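You operate a simulated robot arm through the tools that you are given. There is no shell and no other tool. Be economical: measure what you need, move in short steps, check, and stop when the job is done.

You are at the controls of a simulated robot arm. One attempt, no reset.

TASK
Lift the brush pot and the lid off the splash and wipe it up.
Fine: brush pot on the rubber mat, lid on the yellow pot; use the wet sponge, leave it in the drip tray.

It is judged by the outcome, as a careful person would: the job done as asked, and still so three seconds after it is handed in. It fails if anything else is knocked over, pushed out of place, dropped, spilled or broken. A push-on lid holds only when it is set on centred and level and pressed home; a screw cap is set on level and turned clockwise until tight.

THE ROBOT
A 6-joint arm with a two-finger parallel gripper, fixed in place. Base frame: the origin is at the foot of the arm, x ahead of it, y to its left, z up; the work surface is at about z = 0.76. Lengths are in m, angles in rad, forces in N, time in s.
With the tool pointing down near the work surface it reaches from about 0.26 to 0.68 m from the base axis. Its first joint turns from -1.152 to 1.152 rad. Payload 2.9 kg.
The tool frame sits at the grasp point between the pads (the TCP): z along the fingers, y along the line on which they close. The tips reach 0.03 m beyond it. Largest opening 0.11 m; finger width 0.02, thickness 0.01; the body of the gripper, 0.048 by 0.112 m, starts 0.055 m behind the TCP.
Orientation is that of the tool frame in the base frame, as a unit quaternion [x, y, z, w]. With the fingers straight down and closing along the base's y, the tool's x points along the base's -x, its y along +y and its z along -z.

THE INTERFACE
- The arm moves only by the tool move_arm. Its argument "motion" is a list of rows, each an object (a shift or turn left out is 0, a gripper value left out holds the last) with "dp": the shift along the tool's x, y, z in units of 150 mm (1.0 is 150 mm), a list of three; "rot": the turn, a rotation vector about the tool's x, y, z in units of 45 degrees (1.0 is 45 degrees), a list of three. In form: [{"dp": [tx, ty, tz], "rot": [wx, wy, wz]}, ...]. A call has 1 to 20 rows; each row is the pose to reach, as a shift and turn from the pose commanded when the call began, along the tool's axes at that moment. "claw" is the gripper command, from -1 (fully open) to 1 (shut), values between in proportion, set as the call begins (left out, the last holds). A call with a number of a shift or a turn outside -1 to 1 is refused whole. Each row takes 0.2 s and may step no farther than 0.05 m and 0.15 rad from the row before; otherwise, or with a gripper value out of range, the whole call is refused. A pose out of reach is approached as far as the arm can. The call stops where the force on the tool passes 40 N (or 10 N more than at its start, if that is more) or the arm is blocked; 0.2 s more then pass. The fingers move at their own pace (about 0.108 m/s each) and stop on an object; they squeeze with about 22 N. The grip force told is the motor's: it shows also when the fingers shut on nothing. Time passes only in rows, and 0.2 s behind the last, so rows that repeat a pose let the fingers close. It gives the time, the measured TCP pose, the force on the tool (base axes), the opening and the grip force at its end, in the units of the frame above (readings bear some noise), and new pictures: "show" is both (left out), scene, wrist or none.
- Cameras (640 x 400 px; columns grow to the right, rows downward): "scene" is fixed at [0.0768, 0.4312, 1.384]; the picture's right is [-0.76, -0.65, 0.00], its down [-0.37, 0.44, -0.82] and it looks along [0.53, -0.62, -0.58] (base axes); focal length 341 px, centre (320, 200). "wrist" rides on the gripper at [0.072, 0.017, -0.103] in the tool frame; the picture's right is [-0.23, 0.97, 0.00], its down [-0.76, -0.18, -0.62] and it looks along [-0.61, -0.14, 0.78] (tool axes); focal length 222 px, centre (320, 200). There is no depth. A picture from a camera that has moved, and an enlarged one, comes with that camera's place and axes in the base frame and with its lens.
- close_up(camera, box): a new picture of the part [left, top, right, bottom] of that camera's present view, enlarged. No time passes.
- sign_off(): hands the job in; it is judged then, once.

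Work in short steps. Places have to be worked out from the pictures, the camera data and where the tool is seen: move nearer, look again, correct. Check each grasp and each placing, and mend what went wrong. You have 120 turns and 200 pictures in all, those below and enlarged ones among them. Open the gripper and draw the arm clear of the work before you hand the job in, unless the task says otherwise; then end with one line.

The tools are called after "Request:" by a JSON object that holds its "fn" and its "kwargs". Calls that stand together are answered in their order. move_arm: Moves the arm, as the interface text tells. Its arguments: {"type":"object","properties":{"motion":{"type":"array"},"claw":{"type":"number"},"show":{"type":"string","enum":["both","scene","wrist","none"]}},"required":["motion"]} The other tools are called the same way: close_up (camera, box) takes an enlarged picture of a part of a camera's view; sign_off () hands the job in.

At the start:

```text
time: 0.0
eef_pos: [0.5, -0.0274, 1.1032]
tool_rot: [-0.001, 1.0, 0.0, 0.0]
force: [0.5, -0.3, -0.5]
width: 0.1098
gripper_force: 0.1
```

scene: 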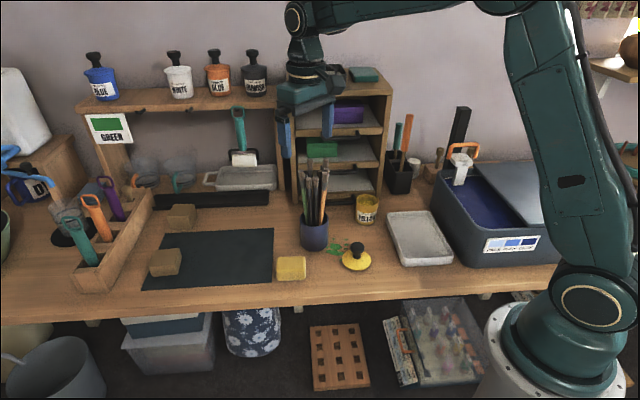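
wrist: 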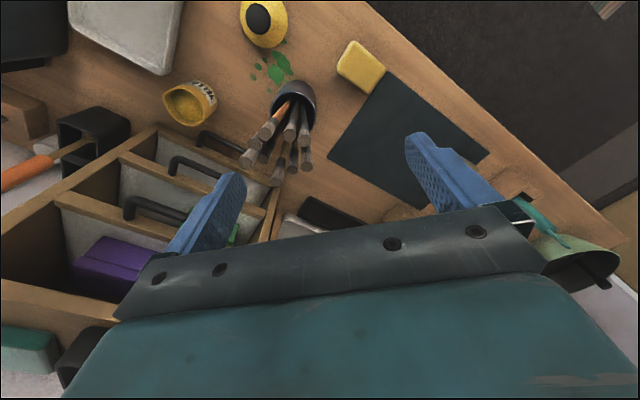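

I'll start by looking at the work area enlarged to identify the pot, lid, sponges, mat, trays.

Request:
{"fn": "close_up", "kwargs": {"camera": "scene", "box": [270, 150, 470, 290]}}

Request:
{"fn": "close_up", "kwargs": {"camera": "scene", "box": [80, 150, 310, 300]}}

Request:
{"fn": "close_up", "kwargs": {"camera": "wrist", "box": [60, 0, 500, 220]}}

Request:
{"fn": "close_up", "kwargs": {"camera": "scene", "box": [400, 90, 600, 290]}}

```text
2.86 times, centred on (370, 220) of scene
camera zoom: at [0.0768, 0.4312, 1.384], right [-0.76, -0.65, 0.0], down [-0.37, 0.44, -0.82], along [0.53, -0.62, -0.58], focal length 974 px, centre (177, 143)
```

zoom: 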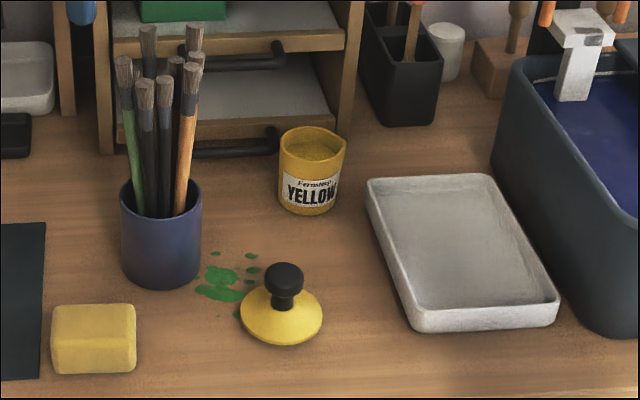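

```text
2.67 times, centred on (195, 225) of scene
camera zoom: at [0.0768, 0.4312, 1.384], right [-0.76, -0.65, 0.0], down [-0.37, 0.44, -0.82], along [0.53, -0.62, -0.58], focal length 909 px, centre (653, 133)
```

zoom: 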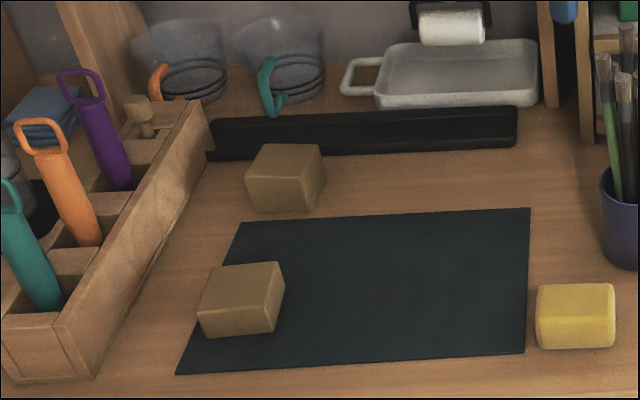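

```text
1.45 times, centred on (280, 110) of wrist
camera zoom: at [0.4266, -0.0107, 1.207], right [0.23, 0.97, 0.0], down [0.76, -0.18, 0.62], along [0.61, -0.14, -0.78], focal length 323 px, centre (378, 331)
```

zoom: 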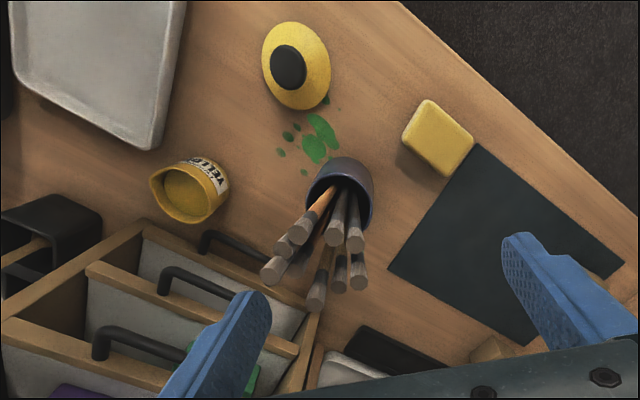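

```text
2.00 times, centred on (500, 190) of scene
camera zoom: at [0.0768, 0.4312, 1.384], right [-0.76, -0.65, 0.0], down [-0.37, 0.44, -0.82], along [0.53, -0.62, -0.58], focal length 682 px, centre (-40, 220)
```

zoom: 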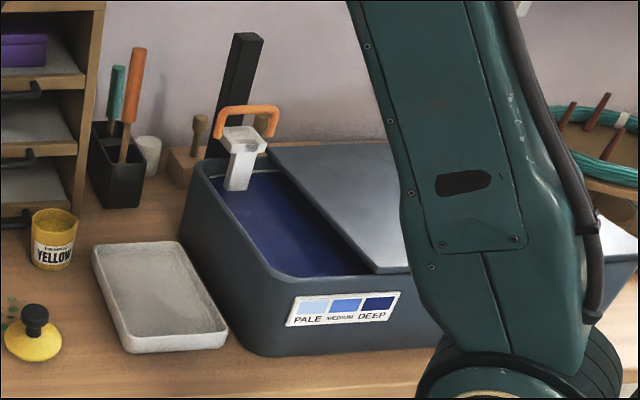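

The yellow block is the wet sponge, the white tray the drip tray, and the dark sheet the mat. The lid is at about (0.403, -0.088) with its knob top near z 0.82, the brush pot at (0.53, -0.075), and the yellow pot at (0.48, -0.25), close to the cabinet. I'll take the lid first: move above it and yaw so the jaw line runs parallel to the cabinet face.

Request:
{"fn": "move_arm", "kwargs": {"motion": [{"dp": [0.11, -0.07, 0.17], "rot": [0, 0, 0.17]}, {"dp": [0.22, -0.14, 0.33], "rot": [0, 0, 0.34]}, {"dp": [0.33, -0.21, 0.5], "rot": [0, 0, 0.51]}, {"dp": [0.44, -0.28, 0.67], "rot": [0, 0, 0.68]}, {"dp": [0.55, -0.35, 0.83], "rot": [0, 0, 0.85]}, {"dp": [0.64, -0.41, 1.0], "rot": [0, 0, 1.0]}], "claw": -1}}

```text
time: 1.4
eef_pos: [0.4039, -0.0868, 0.954]
tool_rot: [0.383, 0.924, 0.0, 0.0]
force: [0.4, -0.2, 0.3]
width: 0.1101
gripper_force: 0.1
camera wrist: at [0.3654, -0.0258, 1.0567], right [0.85, 0.53, 0.0], down [0.41, -0.67, 0.62], along [0.33, -0.53, -0.78], focal length 222 px, centre (320, 200)
```

scene: 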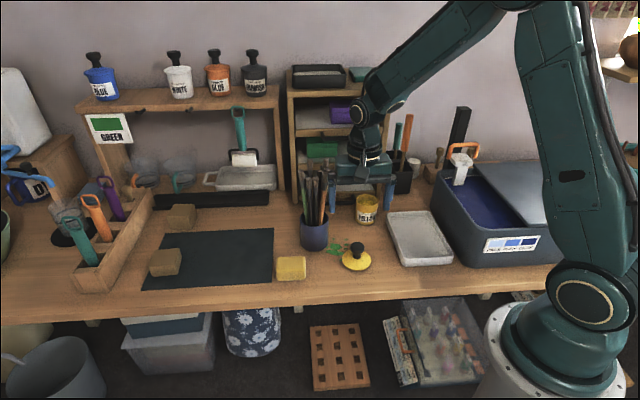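
wrist: 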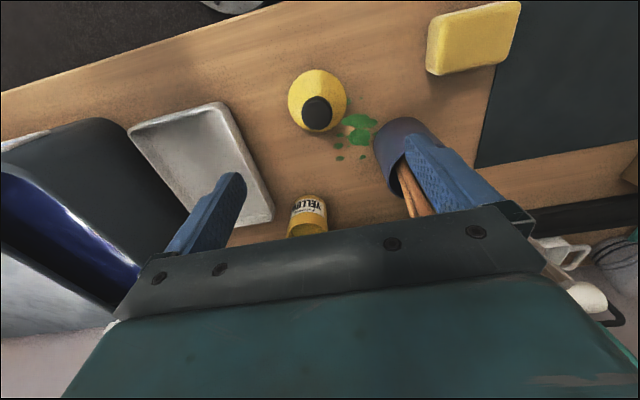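

The knob's ray puts it at (0.402, -0.090), almost under the tool. I'll descend part way with the small correction, then check the height.

Request:
{"fn": "move_arm", "kwargs": {"motion": [{"dp": [-0.004, -0.023, 0.3]}, {"dp": [-0.004, -0.023, 0.6]}, {"dp": [-0.004, -0.023, 0.75]}], "show": "wrist"}}

Request:
{"fn": "close_up", "kwargs": {"camera": "scene", "box": [310, 180, 430, 280]}}

```text
time: 2.2
eef_pos: [0.4019, -0.0888, 0.8397]
tool_rot: [0.383, 0.924, 0.001, 0.0]
force: [-0.5, -0.2, 0.3]
width: 0.1104
gripper_force: 0.0
camera wrist: at [0.3635, -0.0275, 0.9423], right [0.85, 0.53, 0.0], down [0.41, -0.66, 0.62], along [0.33, -0.53, -0.78], focal length 222 px, centre (320, 200)
```

wrist: 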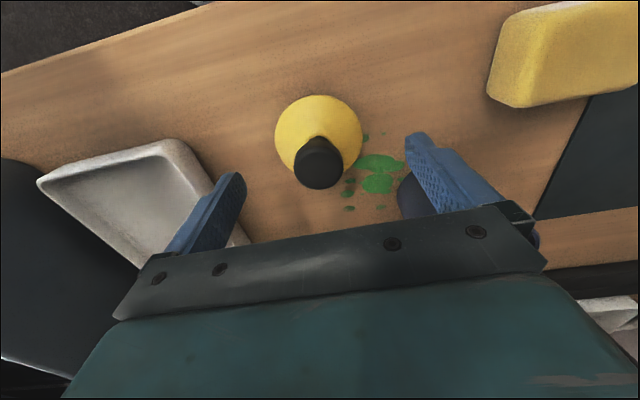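

```text
4.00 times, centred on (370, 230) of scene
camera zoom: at [0.0768, 0.4312, 1.384], right [-0.76, -0.65, 0.0], down [-0.37, 0.44, -0.82], along [0.53, -0.62, -0.58], focal length 1363 px, centre (120, 80)
```

zoom: 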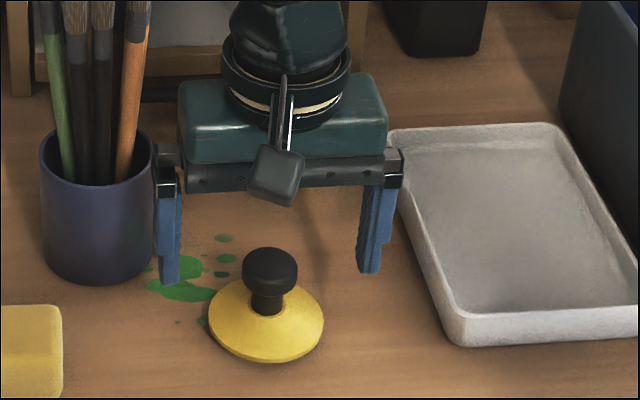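

The knob is centred with its top near z 0.822. I'll descend to TCP z 0.814 and close.

Request:
{"fn": "move_arm", "kwargs": {"motion": [{"dp": [0, 0, 0.09]}, {"dp": [0, 0, 0.17]}], "show": "none"}}

Request:
{"fn": "move_arm", "kwargs": {"motion": [{}, {}, {}, {}], "claw": 1, "show": "wrist"}}

Request:
{"fn": "close_up", "kwargs": {"camera": "scene", "box": [310, 180, 430, 280]}}

```text
time: 2.8
eef_pos: [0.4007, -0.0899, 0.8149]
tool_rot: [0.383, 0.924, 0.0, 0.0]
force: [0.3, 0.0, -0.3]
width: 0.1102
gripper_force: 0.2
```

```text
time: 3.8
eef_pos: [0.4015, -0.0903, 0.8149]
tool_rot: [0.383, 0.924, 0.0, -0.001]
force: [0.3, 0.1, 0.1]
width: 0.0324
gripper_force: 22.0
camera wrist: at [0.3625, -0.028, 0.9181], right [0.85, 0.53, 0.0], down [0.41, -0.66, 0.62], along [0.33, -0.53, -0.78], focal length 222 px, centre (320, 200)
```

wrist: 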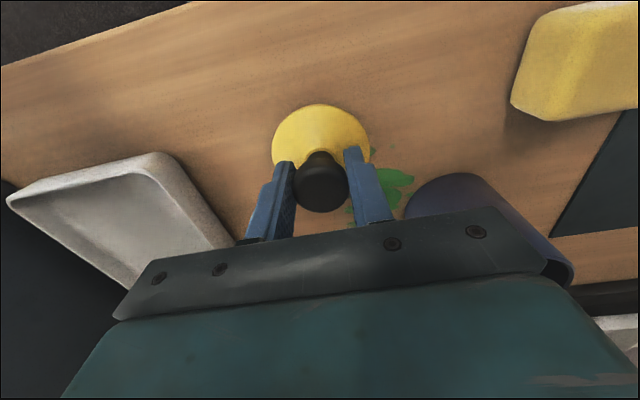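

```text
4.00 times, centred on (370, 230) of scene
camera zoom: at [0.0768, 0.4312, 1.384], right [-0.76, -0.65, 0.0], down [-0.37, 0.44, -0.82], along [0.53, -0.62, -0.58], focal length 1363 px, centre (120, 80)
```

zoom: 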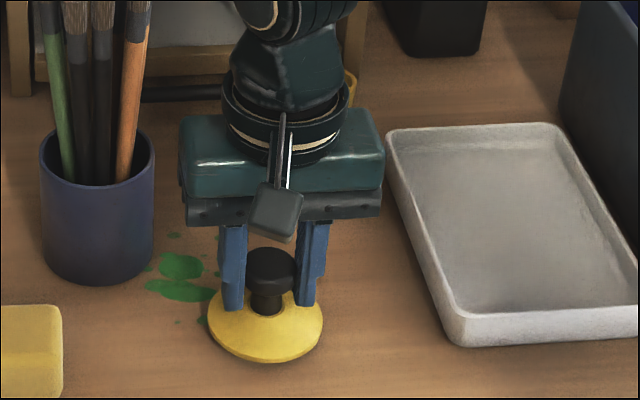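

Gripped (width 0.032). Lift straight up and look at how the lid hangs.

Request:
{"fn": "move_arm", "kwargs": {"motion": [{"dp": [0, 0, -0.2]}, {"dp": [0, 0, -0.5]}, {"dp": [0, 0, -0.8]}, {"dp": [0, 0, -1.0]}], "show": "both"}}

Request:
{"fn": "close_up", "kwargs": {"camera": "scene", "box": [310, 120, 430, 240]}}

Request:
{"fn": "close_up", "kwargs": {"camera": "wrist", "box": [220, 60, 420, 240]}}

```text
time: 4.8
eef_pos: [0.4023, -0.0899, 0.9668]
tool_rot: [0.382, 0.924, 0.0, -0.001]
force: [-0.3, 0.7, -0.7]
width: 0.0325
gripper_force: 22.1
camera wrist: at [0.3627, -0.0287, 1.0698], right [0.85, 0.53, 0.0], down [0.41, -0.66, 0.62], along [0.33, -0.53, -0.78], focal length 222 px, centre (320, 200)
```

scene: 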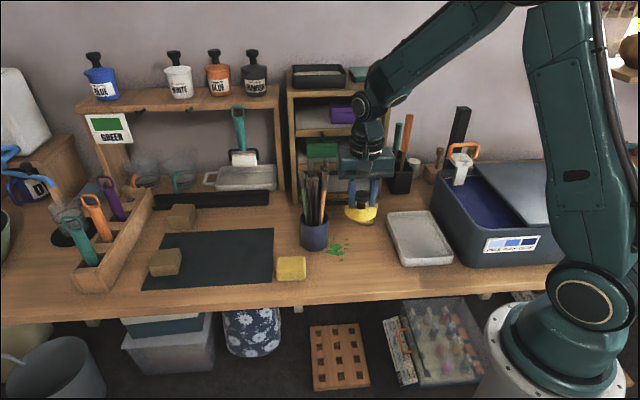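
wrist: 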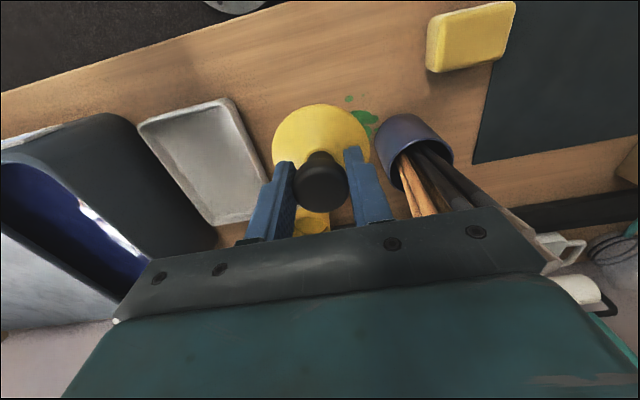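

```text
3.33 times, centred on (370, 180) of scene
camera zoom: at [0.0768, 0.4312, 1.384], right [-0.76, -0.65, 0.0], down [-0.37, 0.44, -0.82], along [0.53, -0.62, -0.58], focal length 1136 px, centre (153, 267)
```

zoom: 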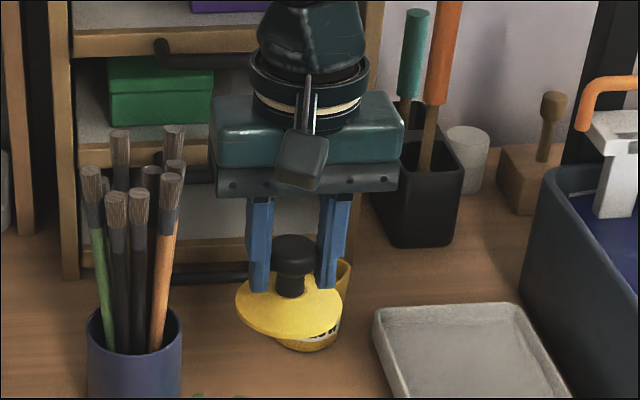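

```text
2.22 times, centred on (320, 150) of wrist
camera zoom: at [0.3627, -0.0287, 1.0698], right [0.85, 0.53, 0.0], down [0.41, -0.66, 0.62], along [0.33, -0.53, -0.78], focal length 494 px, centre (320, 311)
```

zoom: 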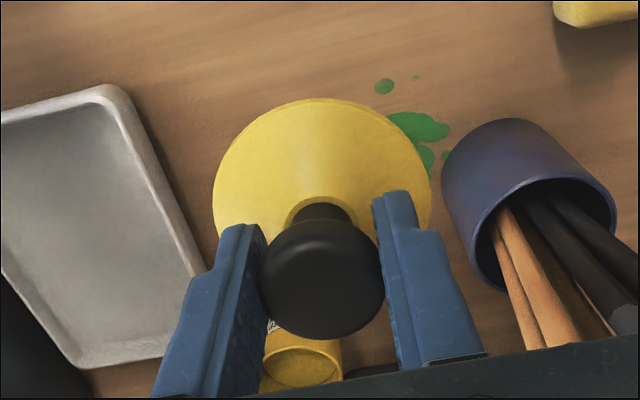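

The lid hangs level. Two views put the yellow pot rim at about (0.480, -0.241, 0.83), so I'll move toward it at height.

Request:
{"fn": "move_arm", "kwargs": {"motion": [{"dp": [-0.22, -0.08, 0]}, {"dp": [-0.44, -0.15, 0]}, {"dp": [-0.66, -0.23, 0]}, {"dp": [-0.85, -0.29, 0]}]}}

Request:
{"fn": "close_up", "kwargs": {"camera": "scene", "box": [310, 120, 430, 240]}}

```text
time: 5.8
eef_pos: [0.4602, -0.212, 0.9643]
tool_rot: [0.383, 0.924, 0.0, 0.0]
force: [0.5, -0.2, -0.9]
width: 0.0325
gripper_force: 21.3
camera wrist: at [0.4219, -0.15, 1.0673], right [0.85, 0.53, 0.0], down [0.41, -0.66, 0.62], along [0.33, -0.53, -0.78], focal length 222 px, centre (320, 200)
```

scene: 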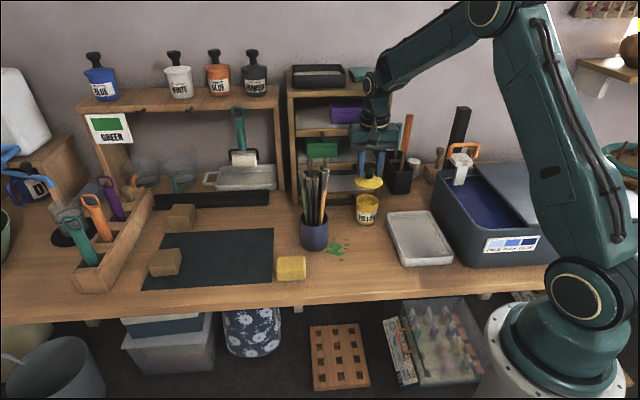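
wrist: 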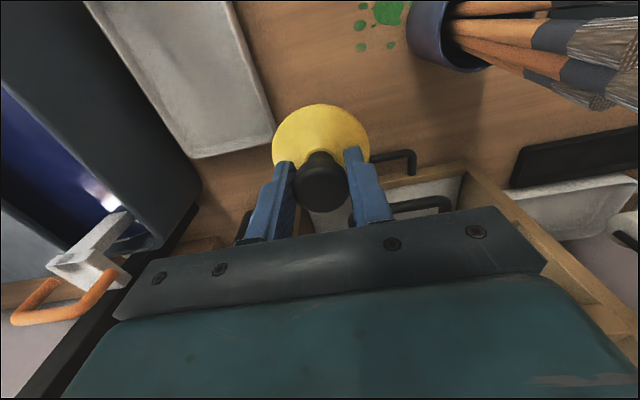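

```text
3.33 times, centred on (370, 180) of scene
camera zoom: at [0.0768, 0.4312, 1.384], right [-0.76, -0.65, 0.0], down [-0.37, 0.44, -0.82], along [0.53, -0.62, -0.58], focal length 1136 px, centre (153, 267)
```

zoom: 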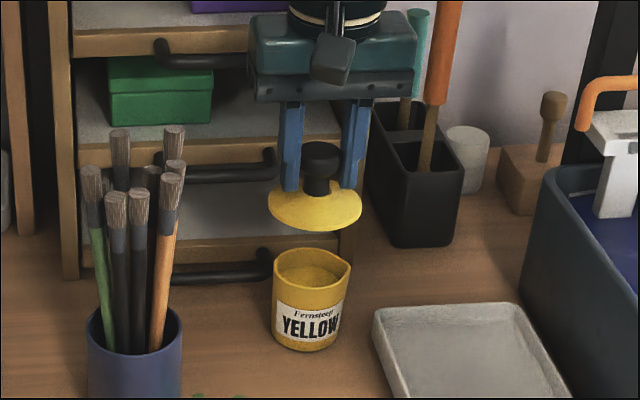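

The projection model matches the TCP well. I'll zoom in on the yellow pot to refine its position.

Request:
{"fn": "close_up", "kwargs": {"camera": "scene", "box": [346, 180, 390, 230]}}

Request:
{"fn": "close_up", "kwargs": {"camera": "scene", "box": [340, 150, 396, 190]}}

```text
8.00 times, centred on (368, 205) of scene
camera zoom: at [0.0768, 0.4312, 1.384], right [-0.76, -0.65, 0.0], down [-0.37, 0.44, -0.82], along [0.53, -0.62, -0.58], focal length 2726 px, centre (-64, 160)
```

zoom: 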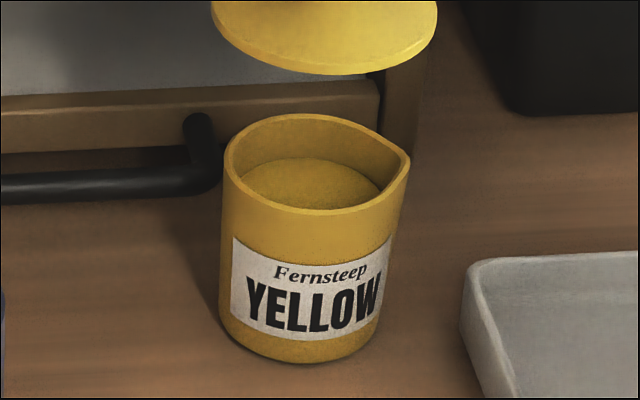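

```text
10.00 times, centred on (368, 170) of scene
camera zoom: at [0.0768, 0.4312, 1.384], right [-0.76, -0.65, 0.0], down [-0.37, 0.44, -0.82], along [0.53, -0.62, -0.58], focal length 3408 px, centre (-160, 500)
```

zoom: 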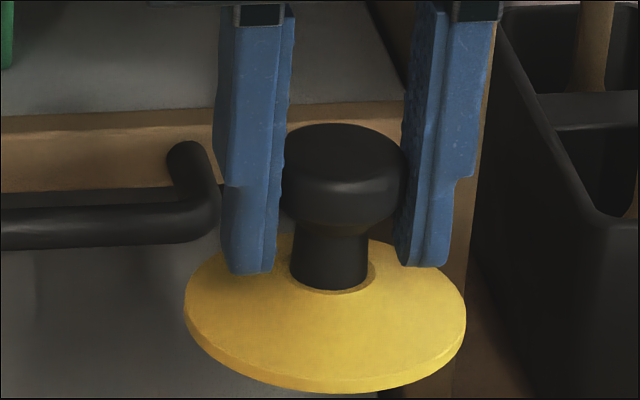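

Lid vs. pot in the scene view: the lid needs about +0.021 in x and -0.036 in y, which puts the TCP at (0.481, -0.248). I'll shift, come down to hover at about z 0.908, and recheck alignment.

Request:
{"fn": "move_arm", "kwargs": {"motion": [{"dp": [-0.134, -0.037, 0]}, {"dp": [-0.268, -0.073, 0]}, {"dp": [-0.268, -0.073, 0.2]}, {"dp": [-0.268, -0.073, 0.37]}, {"dp": [-0.268, -0.073, 0.37]}], "show": "wrist"}}

Request:
{"fn": "close_up", "kwargs": {"camera": "scene", "box": [340, 170, 396, 230]}}

```text
time: 7.0
eef_pos: [0.4814, -0.2484, 0.909]
tool_rot: [0.382, 0.924, 0.0, 0.0]
force: [-0.5, -1.1, -0.6]
width: 0.0326
gripper_force: 22.2
camera wrist: at [0.4412, -0.1861, 1.0123], right [0.85, 0.53, 0.0], down [0.41, -0.66, 0.62], along [0.33, -0.53, -0.78], focal length 222 px, centre (320, 200)
```

wrist: 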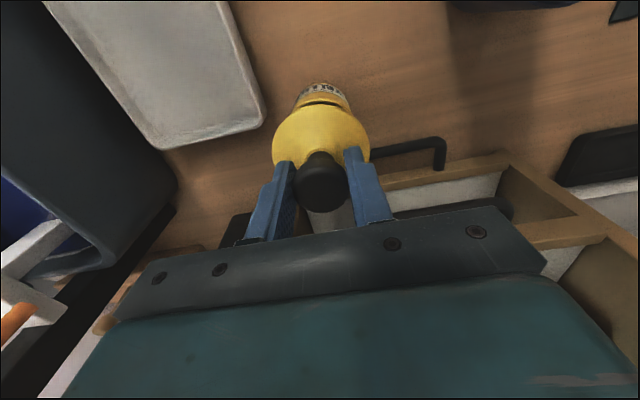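

```text
6.67 times, centred on (368, 200) of scene
camera zoom: at [0.0768, 0.4312, 1.384], right [-0.76, -0.65, 0.0], down [-0.37, 0.44, -0.82], along [0.53, -0.62, -0.58], focal length 2272 px, centre (0, 200)
```

zoom: 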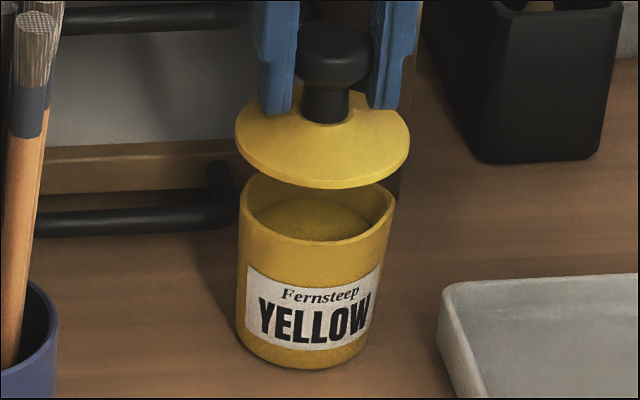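

In the scene view the lid lines up laterally. I'll check fore-aft with the wrist view enlarged.

Request:
{"fn": "close_up", "kwargs": {"camera": "wrist", "box": [260, 70, 380, 220]}}

```text
2.67 times, centred on (320, 145) of wrist
camera zoom: at [0.4412, -0.1861, 1.0123], right [0.85, 0.53, 0.0], down [0.41, -0.66, 0.62], along [0.33, -0.53, -0.78], focal length 592 px, centre (320, 347)
```

zoom: 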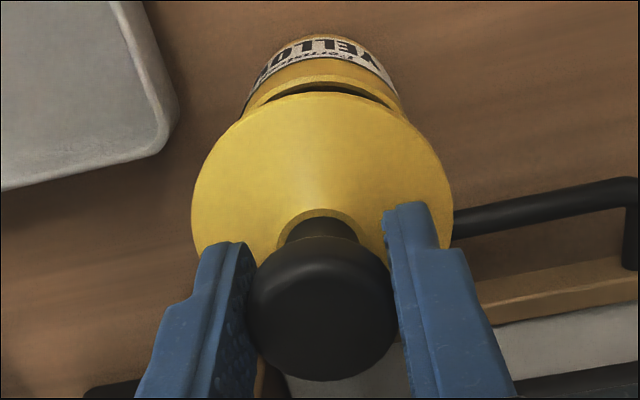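

Both views agree within 1–2 mm. I'll descend gently onto the pot and press.

Request:
{"fn": "move_arm", "kwargs": {"motion": [{"dp": [0, 0, 0.06]}, {"dp": [0, 0, 0.11]}, {"dp": [0, 0, 0.14]}, {"dp": [0, 0, 0.17]}, {"dp": [0, 0, 0.19]}, {"dp": [0, 0, 0.21]}, {"dp": [0, 0, 0.23]}], "show": "wrist"}}

Request:
{"fn": "close_up", "kwargs": {"camera": "scene", "box": [340, 170, 396, 230]}}

```text
time: 8.6
eef_pos: [0.4815, -0.2478, 0.8769]
tool_rot: [0.383, 0.924, 0.0, 0.002]
force: [-2.2, 1.8, 16.1]
width: 0.0328
gripper_force: 21.8
camera wrist: at [0.4421, -0.1859, 0.9793], right [0.85, 0.53, 0.0], down [0.41, -0.66, 0.62], along [0.33, -0.53, -0.78], focal length 222 px, centre (320, 200)
```

wrist: 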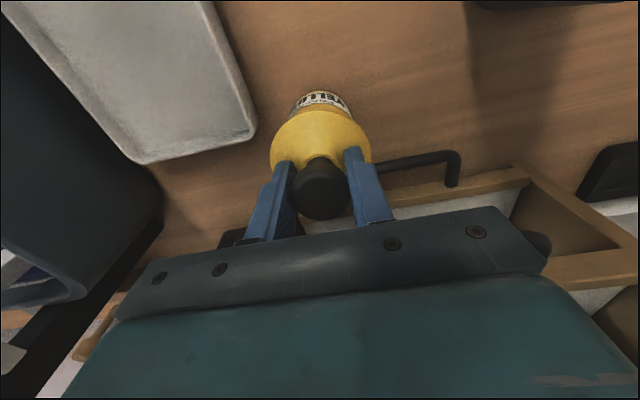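

```text
6.67 times, centred on (368, 200) of scene
camera zoom: at [0.0765, 0.4313, 1.384], right [-0.76, -0.65, 0.0], down [-0.37, 0.44, -0.82], along [0.53, -0.62, -0.58], focal length 2272 px, centre (0, 200)
```

zoom: 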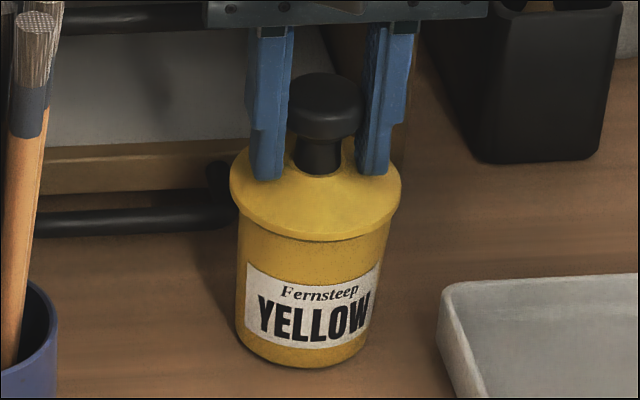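

Contact at 16 N and the lid looks seated. I'll press a bit harder to make sure it's home.

Request:
{"fn": "move_arm", "kwargs": {"motion": [{"dp": [0, 0, 0.015]}, {"dp": [0, 0, 0.03]}, {"dp": [0, 0, 0.04]}, {"dp": [0, 0, 0.04]}], "show": "none"}}

Request:
{"fn": "close_up", "kwargs": {"camera": "scene", "box": [340, 170, 396, 230]}}

```text
time: 9.6
eef_pos: [0.4811, -0.2478, 0.8703]
tool_rot: [0.383, 0.924, 0.0, 0.0]
force: [-0.7, 0.9, 16.1]
width: 0.0324
gripper_force: 21.8
```

```text
6.67 times, centred on (368, 200) of scene
camera zoom: at [0.0766, 0.4313, 1.384], right [-0.76, -0.65, 0.0], down [-0.37, 0.44, -0.82], along [0.53, -0.62, -0.58], focal length 2272 px, centre (0, 200)
```

zoom: 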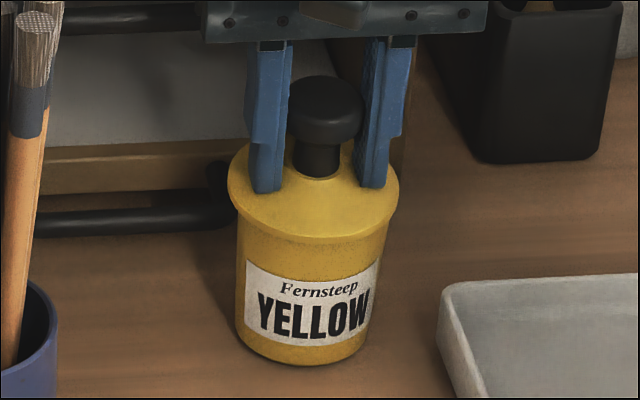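

The fingers slip at about 16 N, so I'll release, rise, shut the fingers, and press the knob top from above.

Request:
{"fn": "move_arm", "kwargs": {"motion": [{"dp": [0, 0, 0]}, {"dp": [0, 0, 0]}, {"dp": [0, 0, -0.2]}, {"dp": [0, 0, -0.4]}], "claw": -0.2, "show": "wrist"}}

Request:
{"fn": "close_up", "kwargs": {"camera": "scene", "box": [340, 170, 396, 230]}}

Request:
{"fn": "close_up", "kwargs": {"camera": "wrist", "box": [250, 70, 390, 230]}}

```text
time: 10.6
eef_pos: [0.4818, -0.2482, 0.9279]
tool_rot: [0.383, 0.924, 0.002, -0.001]
force: [0.9, -0.7, 0.7]
width: 0.0663
gripper_force: 0.0
camera wrist: at [0.4432, -0.186, 1.0315], right [0.85, 0.53, 0.0], down [0.41, -0.66, 0.62], along [0.33, -0.53, -0.78], focal length 222 px, centre (320, 200)
```

wrist: 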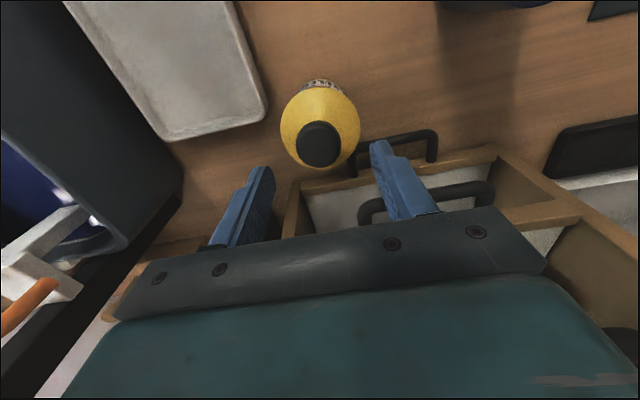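

```text
6.67 times, centred on (368, 200) of scene
camera zoom: at [0.0768, 0.4312, 1.384], right [-0.76, -0.65, 0.0], down [-0.37, 0.44, -0.82], along [0.53, -0.62, -0.58], focal length 2272 px, centre (0, 200)
```

zoom: 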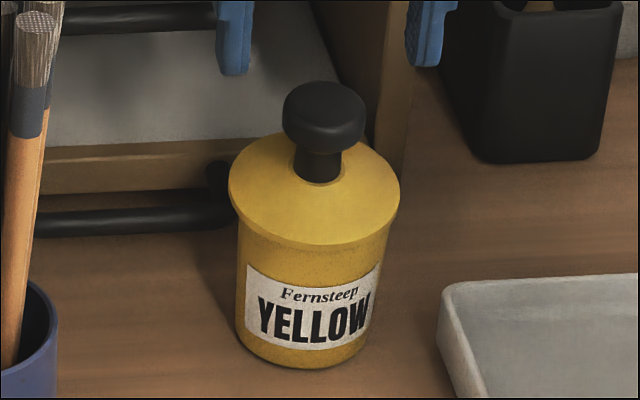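

```text
2.50 times, centred on (320, 150) of wrist
camera zoom: at [0.4432, -0.186, 1.0315], right [0.85, 0.53, 0.0], down [0.41, -0.66, 0.62], along [0.33, -0.53, -0.78], focal length 555 px, centre (320, 325)
```

zoom: 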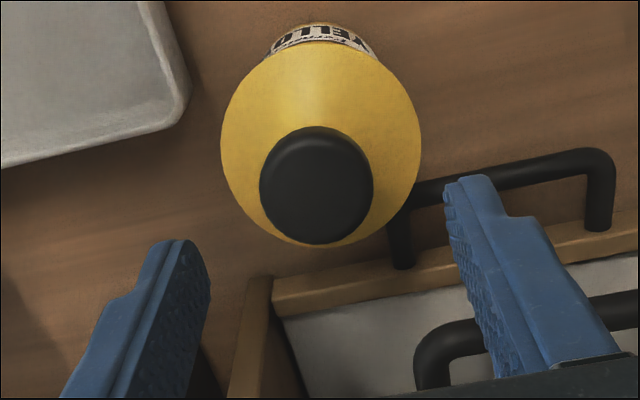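

The lid settled level when released. I'll shut the fingers and press down on the knob, with about 3 mm of +x correction.

Request:
{"fn": "move_arm", "kwargs": {"motion": [{"dp": [0.02, 0, 0]}, {"dp": [0.02, 0, 0]}, {"dp": [0.02, 0, 0]}, {"dp": [0.02, 0, 0.04]}, {"dp": [0.02, 0, 0.07]}, {"dp": [0.02, 0, 0.1]}, {"dp": [0.02, 0, 0.12]}, {"dp": [0.02, 0, 0.14]}, {"dp": [0.02, 0, 0.16]}, {"dp": [0.02, 0, 0.18]}, {"dp": [0.02, 0, 0.2]}, {"dp": [0.02, 0, 0.22]}], "claw": 1, "show": "wrist"}}

Request:
{"fn": "close_up", "kwargs": {"camera": "scene", "box": [340, 170, 396, 230]}}

```text
time: 12.6
eef_pos: [0.4832, -0.2487, 0.9147]
tool_rot: [0.384, 0.923, 0.0, 0.008]
force: [-1.6, 0.9, 9.6]
width: 0.0002
gripper_force: 21.9
stopped in row 9: the force on the tool passed its limit (the readings are from after the stop); the commanded pose is now the measured one
camera wrist: at [0.4418, -0.1858, 1.0161], right [0.85, 0.53, 0.01], down [0.4, -0.66, 0.63], along [0.34, -0.54, -0.77], focal length 222 px, centre (320, 200)
```

wrist: 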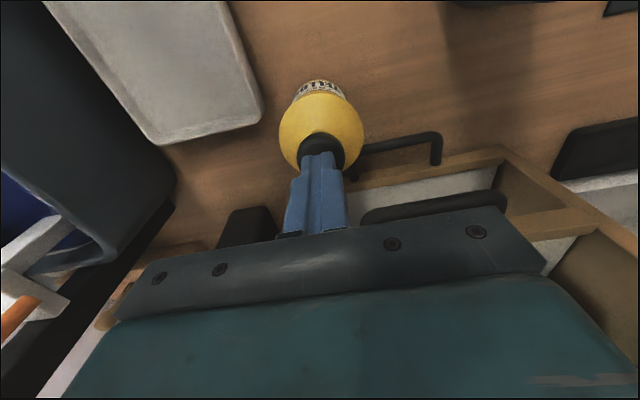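

```text
6.67 times, centred on (368, 200) of scene
camera zoom: at [0.0766, 0.4313, 1.384], right [-0.76, -0.65, 0.0], down [-0.37, 0.44, -0.82], along [0.53, -0.62, -0.58], focal length 2272 px, centre (0, 200)
```

zoom: 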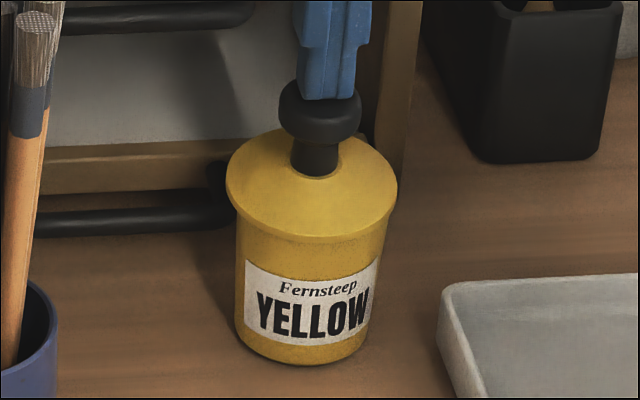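

40 N was applied to the knob. I'll rise and check that the lid is level.

Request:
{"fn": "move_arm", "kwargs": {"motion": [{"dp": [0.0, 0, -0.2]}, {"dp": [0.1, 0, -0.5]}, {"dp": [0.3, 0, -0.8]}, {"dp": [0.5, 0, -1.0]}, {"dp": [0.5, 0, -1.0]}], "claw": -1, "show": "both"}}

Request:
{"fn": "close_up", "kwargs": {"camera": "scene", "box": [340, 170, 396, 230]}}

Request:
{"fn": "close_up", "kwargs": {"camera": "scene", "box": [280, 150, 380, 270]}}

```text
refused: row 3 steps farther than a row can; nothing moved
```

```text
6.67 times, centred on (368, 200) of scene
camera zoom: at [0.0766, 0.4313, 1.384], right [-0.76, -0.65, 0.0], down [-0.37, 0.44, -0.82], along [0.53, -0.62, -0.58], focal length 2272 px, centre (0, 200)
```

zoom: 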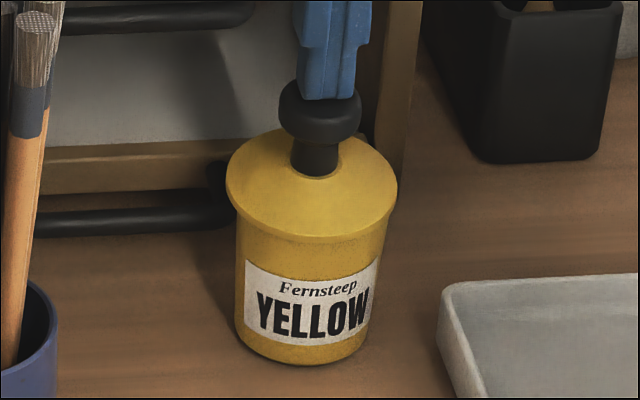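

```text
3.33 times, centred on (330, 210) of scene
camera zoom: at [0.0766, 0.4313, 1.384], right [-0.76, -0.65, 0.0], down [-0.37, 0.44, -0.82], along [0.53, -0.62, -0.58], focal length 1136 px, centre (287, 167)
```

zoom: 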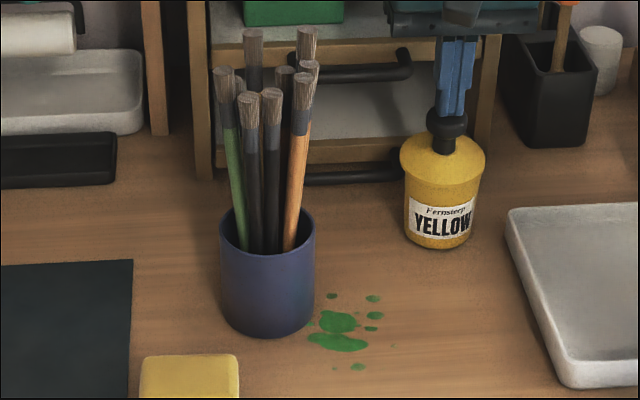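

The steps were too large, so I'll retry with smaller ones.

Request:
{"fn": "move_arm", "kwargs": {"motion": [{"dp": [0.0, 0, -0.2]}, {"dp": [0.1, 0, -0.45]}, {"dp": [0.25, 0, -0.7]}, {"dp": [0.4, 0, -0.9]}, {"dp": [0.5, 0, -1.0]}], "claw": -1, "show": "wrist"}}

Request:
{"fn": "close_up", "kwargs": {"camera": "scene", "box": [340, 170, 396, 230]}}

```text
time: 13.8
eef_pos: [0.4264, -0.1942, 1.062]
tool_rot: [0.384, 0.923, -0.001, 0.007]
force: [0.0, 0.1, 1.0]
width: 0.1098
gripper_force: 0.0
camera wrist: at [0.3866, -0.1314, 1.1645], right [0.85, 0.53, 0.01], down [0.41, -0.66, 0.63], along [0.34, -0.53, -0.78], focal length 222 px, centre (320, 200)
```

wrist: 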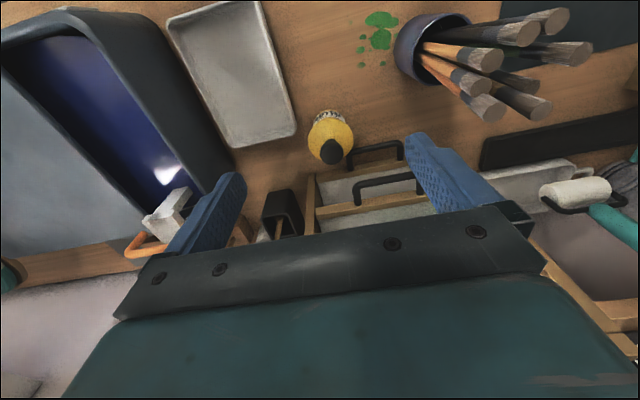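

```text
6.67 times, centred on (368, 200) of scene
camera zoom: at [0.0768, 0.4312, 1.384], right [-0.76, -0.65, 0.0], down [-0.37, 0.44, -0.82], along [0.53, -0.62, -0.58], focal length 2272 px, centre (0, 200)
```

zoom: 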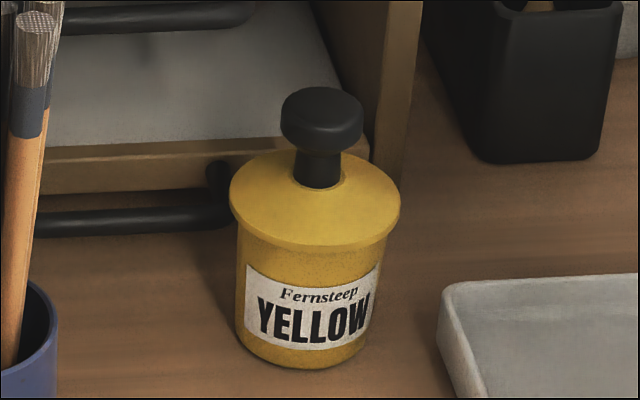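

Request:
{"fn": "close_up", "kwargs": {"camera": "scene", "box": [352, 184, 384, 204]}}

Request:
{"fn": "close_up", "kwargs": {"camera": "wrist", "box": [340, 0, 600, 140]}}

```text
16.00 times, centred on (368, 194) of scene
camera zoom: at [0.0768, 0.4312, 1.384], right [-0.76, -0.65, 0.0], down [-0.37, 0.44, -0.82], along [0.53, -0.62, -0.58], focal length 5452 px, centre (-448, 296)
```

zoom: 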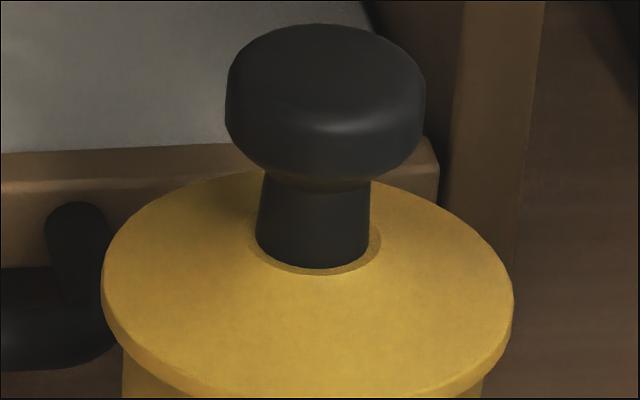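

```text
2.46 times, centred on (470, 70) of wrist
camera zoom: at [0.3866, -0.1314, 1.1645], right [0.85, 0.53, 0.01], down [0.41, -0.66, 0.63], along [0.34, -0.53, -0.78], focal length 547 px, centre (-49, 520)
```

zoom: 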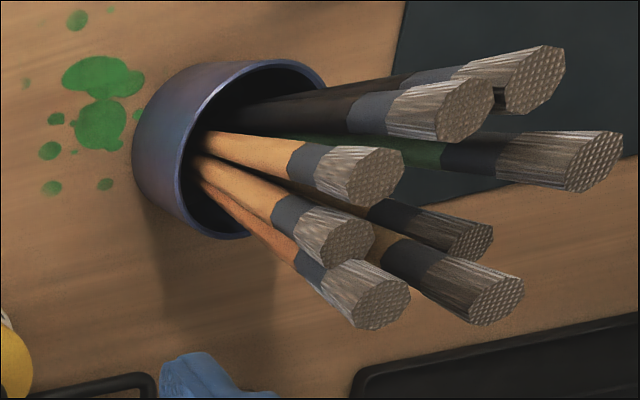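

The lid is home, level, and centred. Next is the brush pot: its brushes need a near-horizontal grasp with the camera on top, so I'll back away and yaw the tool around.

Request:
{"fn": "move_arm", "kwargs": {"motion": [{"dp": [0.15, 0, -0.05], "rot": [0, 0, 0.17]}, {"dp": [0.3, 0, -0.1], "rot": [0, 0, 0.34]}, {"dp": [0.45, 0, -0.1], "rot": [0, 0, 0.51]}, {"dp": [0.6, 0, -0.1], "rot": [0, 0, 0.68]}, {"dp": [0.7, 0, -0.1], "rot": [0, 0, 0.85]}, {"dp": [0.7, 0, -0.1], "rot": [0, 0, 1.0]}], "show": "none"}}

Request:
{"fn": "move_arm", "kwargs": {"motion": [{"rot": [0, 0, 0.17]}, {"rot": [0, 0, 0.34]}, {"rot": [0, 0, 0.51]}, {"rot": [0, 0, 0.68]}, {"rot": [0, 0, 0.85]}, {"rot": [0, 0, 1.0]}, {"rot": [0, 0, 1.0]}], "show": "both"}}

```text
time: 15.2
eef_pos: [0.353, -0.1192, 1.075]
tool_rot: [0.709, 0.706, 0.001, 0.006]
force: [0.5, -0.2, 0.3]
width: 0.1101
gripper_force: 0.0
```

```text
time: 16.8
eef_pos: [0.3524, -0.1186, 1.0745]
tool_rot: [0.924, 0.382, 0.005, 0.004]
force: [-0.4, -0.7, -0.5]
width: 0.11
gripper_force: 0.0
camera wrist: at [0.4149, -0.0809, 1.1786], right [0.53, -0.85, 0.01], down [-0.67, -0.41, 0.62], along [-0.52, -0.33, -0.79], focal length 222 px, centre (320, 200)
```

scene: 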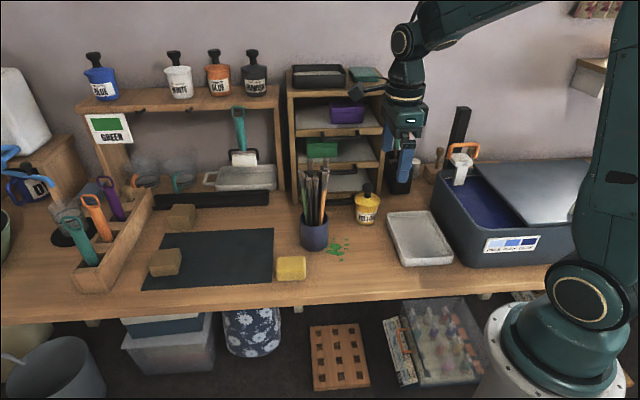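
wrist: 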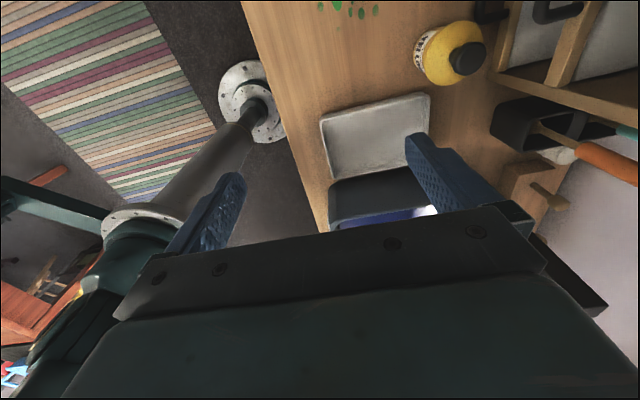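

The yaw is at 45°. A small extra yaw brings it to about 30°, and then the first tilt step.

Request:
{"fn": "move_arm", "kwargs": {"motion": [{"rot": [0, 0, 0.17]}, {"rot": [0, 0, 0.33]}, {"rot": [0, 0, 0.33]}], "show": "none"}}

Request:
{"fn": "move_arm", "kwargs": {"motion": [{"rot": [0, 0.16, 0]}, {"rot": [0, 0.32, 0]}, {"rot": [0, 0.48, 0]}, {"rot": [0, 0.64, 0]}, {"rot": [0, 0.8, 0]}], "show": "none"}}

Request:
{"fn": "move_arm", "kwargs": {"motion": [{"rot": [0, 0.16, 0]}, {"rot": [0, 0.32, 0]}, {"rot": [0, 0.48, 0]}, {"rot": [0, 0.64, 0]}, {"rot": [0, 0.8, 0]}, {"rot": [0, 0.8, 0]}], "show": "both"}}

```text
time: 17.6
eef_pos: [0.3529, -0.1193, 1.0762]
tool_rot: [0.966, 0.259, 0.005, 0.004]
force: [-1.8, -0.2, -0.7]
width: 0.11
gripper_force: 0.0
```

```text
time: 18.8
eef_pos: [0.3529, -0.1183, 1.0758]
tool_rot: [0.916, 0.249, 0.304, -0.076]
force: [0.2, 0.0, 1.2]
width: 0.1099
gripper_force: 0.1
```

```text
time: 20.2
eef_pos: [0.3531, -0.1194, 1.0754]
tool_rot: [0.778, 0.212, 0.572, -0.149]
force: [-0.4, -0.6, 0.5]
width: 0.1099
gripper_force: 0.0
camera wrist: at [0.2945, -0.173, 1.1756], right [0.43, -0.88, -0.21], down [-0.8, -0.26, -0.54], along [0.42, 0.4, -0.82], focal length 222 px, centre (320, 200)
```

scene: 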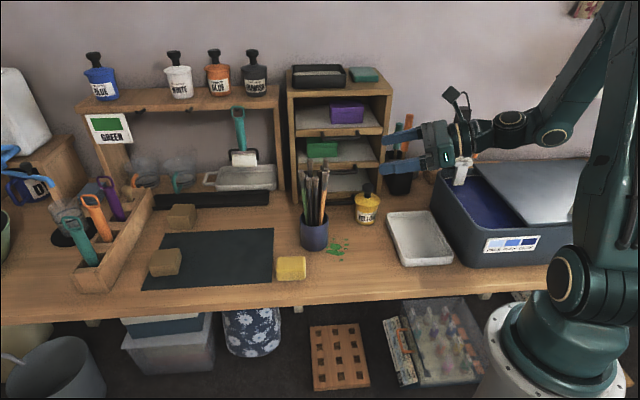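
wrist: 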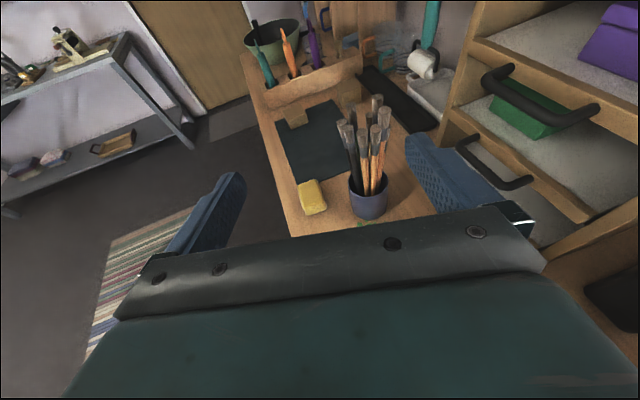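

The tilt works. With the tub nearby I'd rather point nearly straight ahead, so I'll yaw back 25° about the vertical to about 5°.

Request:
{"fn": "move_arm", "kwargs": {"motion": [{"rot": [-0.132, 0, 0.043]}, {"rot": [-0.264, 0, 0.086]}, {"rot": [-0.396, 0, 0.129]}, {"rot": [-0.528, 0, 0.172]}, {"rot": [-0.528, 0, 0.172]}], "show": "none"}}

```text
time: 21.4
eef_pos: [0.3777, -0.1415, 1.0888]
tool_rot: [0.805, 0.037, 0.592, -0.023]
force: [0.1, 0.2, 0.4]
width: 0.1103
gripper_force: 0.1
out of reach, approached as far as the arm can: row 2, 3, 4, 5
```

The orientation is reached but the tool is too near the base. I'll move forward and down to check reach.

Request:
{"fn": "move_arm", "kwargs": {"motion": [{"dp": [-0.08, -0.04, 0.16]}, {"dp": [-0.16, -0.08, 0.33]}, {"dp": [-0.24, -0.12, 0.5]}, {"dp": [-0.32, -0.151, 0.653]}, {"dp": [-0.32, -0.151, 0.653]}], "show": "both"}}

```text
time: 22.6
eef_pos: [0.4558, -0.1114, 1.0132]
tool_rot: [0.805, 0.038, 0.592, -0.023]
force: [0.2, -0.4, -0.1]
width: 0.1104
gripper_force: 0.1
camera wrist: at [0.3811, -0.1355, 1.1127], right [0.02, -0.98, -0.21], down [-0.83, 0.1, -0.54], along [0.55, 0.19, -0.81], focal length 222 px, centre (320, 200)
```

scene: 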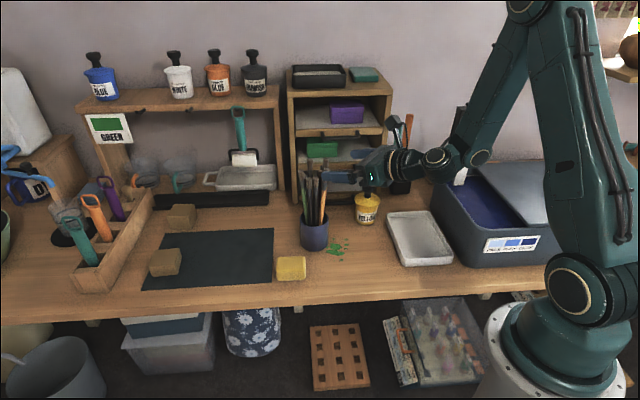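
wrist: 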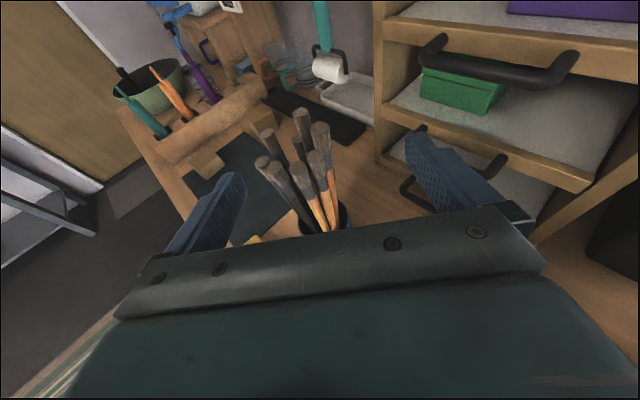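

Commands are clipped to the measured pose. I'll back off in x, then lower alongside.

Request:
{"fn": "move_arm", "kwargs": {"motion": [{"dp": [-0.08, -0.023, -0.254]}, {"dp": [-0.27, -0.09, -0.21]}, {"dp": [-0.47, -0.15, -0.16]}, {"dp": [-0.666, -0.219, -0.123]}, {"dp": [-0.666, -0.219, -0.123]}], "show": "none"}}

```text
time: 23.8
eef_pos: [0.4233, -0.0986, 0.9485]
tool_rot: [0.806, 0.039, 0.59, -0.025]
force: [0.0, -0.2, -0.7]
width: 0.1098
gripper_force: 0.0
out of reach, approached as far as the arm can: row 1, 2, 3, 4, 5
```

The inner reach limit grows lower down, about x 0.43 here. The open jaws can straddle the pot, so I'll go to about (0.465, -0.077, 0.90) and look.

Request:
{"fn": "move_arm", "kwargs": {"motion": [{"dp": [-0.074, -0.04, 0.125]}, {"dp": [-0.147, -0.08, 0.25]}, {"dp": [-0.221, -0.121, 0.375]}, {"dp": [-0.221, -0.121, 0.375]}], "show": "both"}}

Request:
{"fn": "close_up", "kwargs": {"camera": "scene", "box": [270, 140, 430, 270]}}

```text
time: 24.8
eef_pos: [0.4673, -0.0776, 0.8996]
tool_rot: [0.806, 0.038, 0.59, -0.024]
force: [0.0, 0.1, 0.6]
width: 0.1101
gripper_force: 0.1
camera wrist: at [0.392, -0.1022, 1.0004], right [0.02, -0.98, -0.21], down [-0.84, 0.1, -0.54], along [0.55, 0.19, -0.82], focal length 222 px, centre (320, 200)
```

scene: 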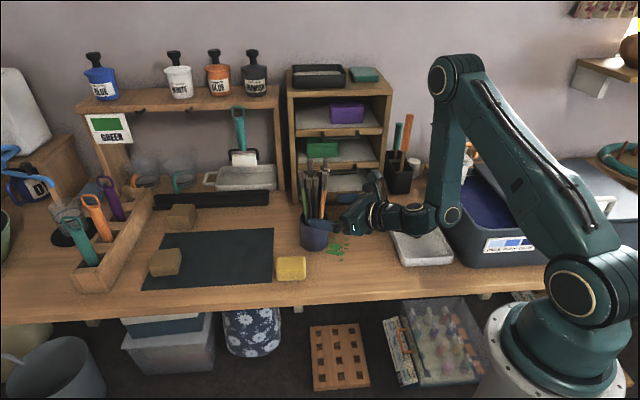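
wrist: 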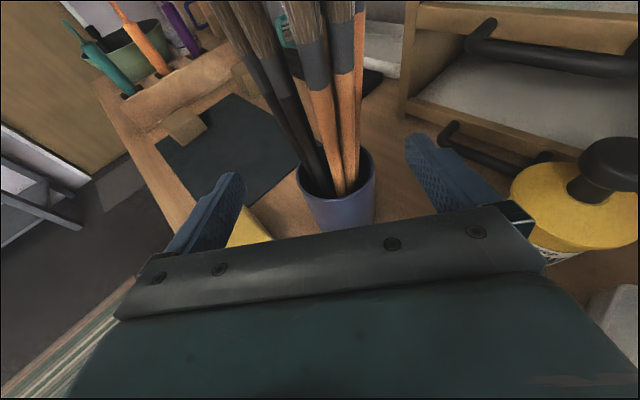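

```text
3.08 times, centred on (350, 205) of scene
camera zoom: at [0.0768, 0.4312, 1.384], right [-0.76, -0.65, 0.0], down [-0.37, 0.44, -0.82], along [0.53, -0.62, -0.58], focal length 1048 px, centre (228, 185)
```

zoom: 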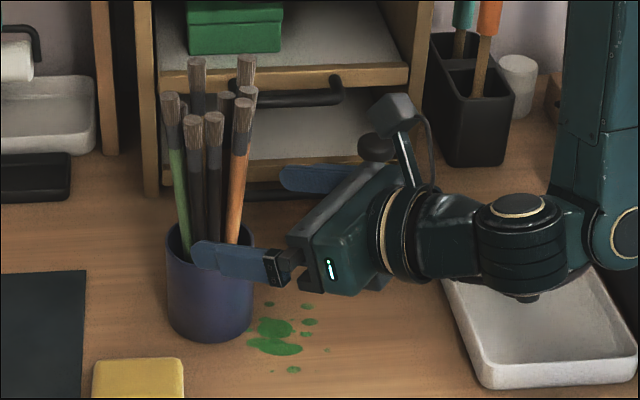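

Refine the pot's lateral position from the nearest view before lowering.

Request:
{"fn": "close_up", "kwargs": {"camera": "wrist", "box": [230, 100, 430, 240]}}

Request:
{"fn": "close_up", "kwargs": {"camera": "scene", "box": [290, 190, 350, 255]}}

```text
2.86 times, centred on (330, 170) of wrist
camera zoom: at [0.392, -0.1022, 1.0004], right [0.02, -0.98, -0.21], down [-0.84, 0.1, -0.54], along [0.55, 0.19, -0.82], focal length 635 px, centre (291, 286)
```

zoom: 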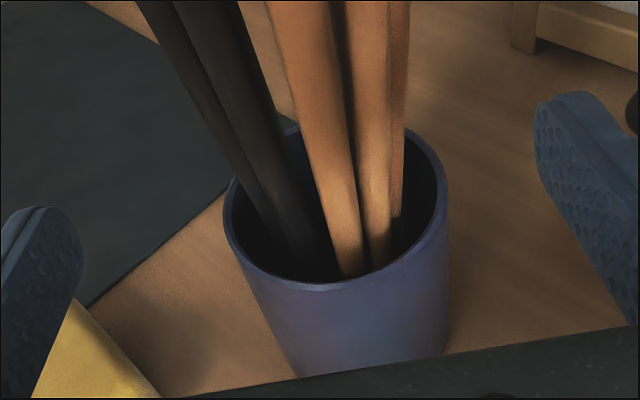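

```text
6.15 times, centred on (320, 222) of scene
camera zoom: at [0.0768, 0.4312, 1.384], right [-0.76, -0.65, 0.0], down [-0.37, 0.44, -0.82], along [0.53, -0.62, -0.58], focal length 2097 px, centre (320, 62)
```

zoom: 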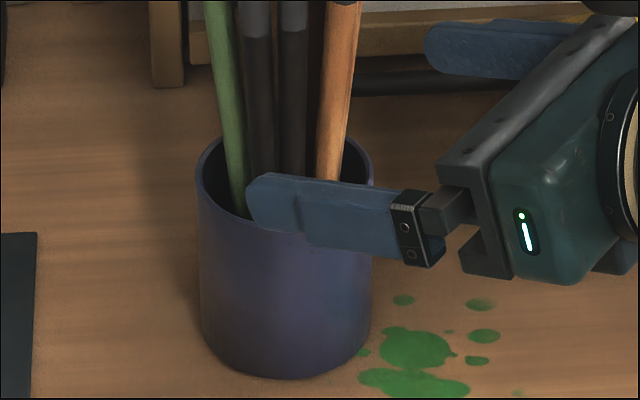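

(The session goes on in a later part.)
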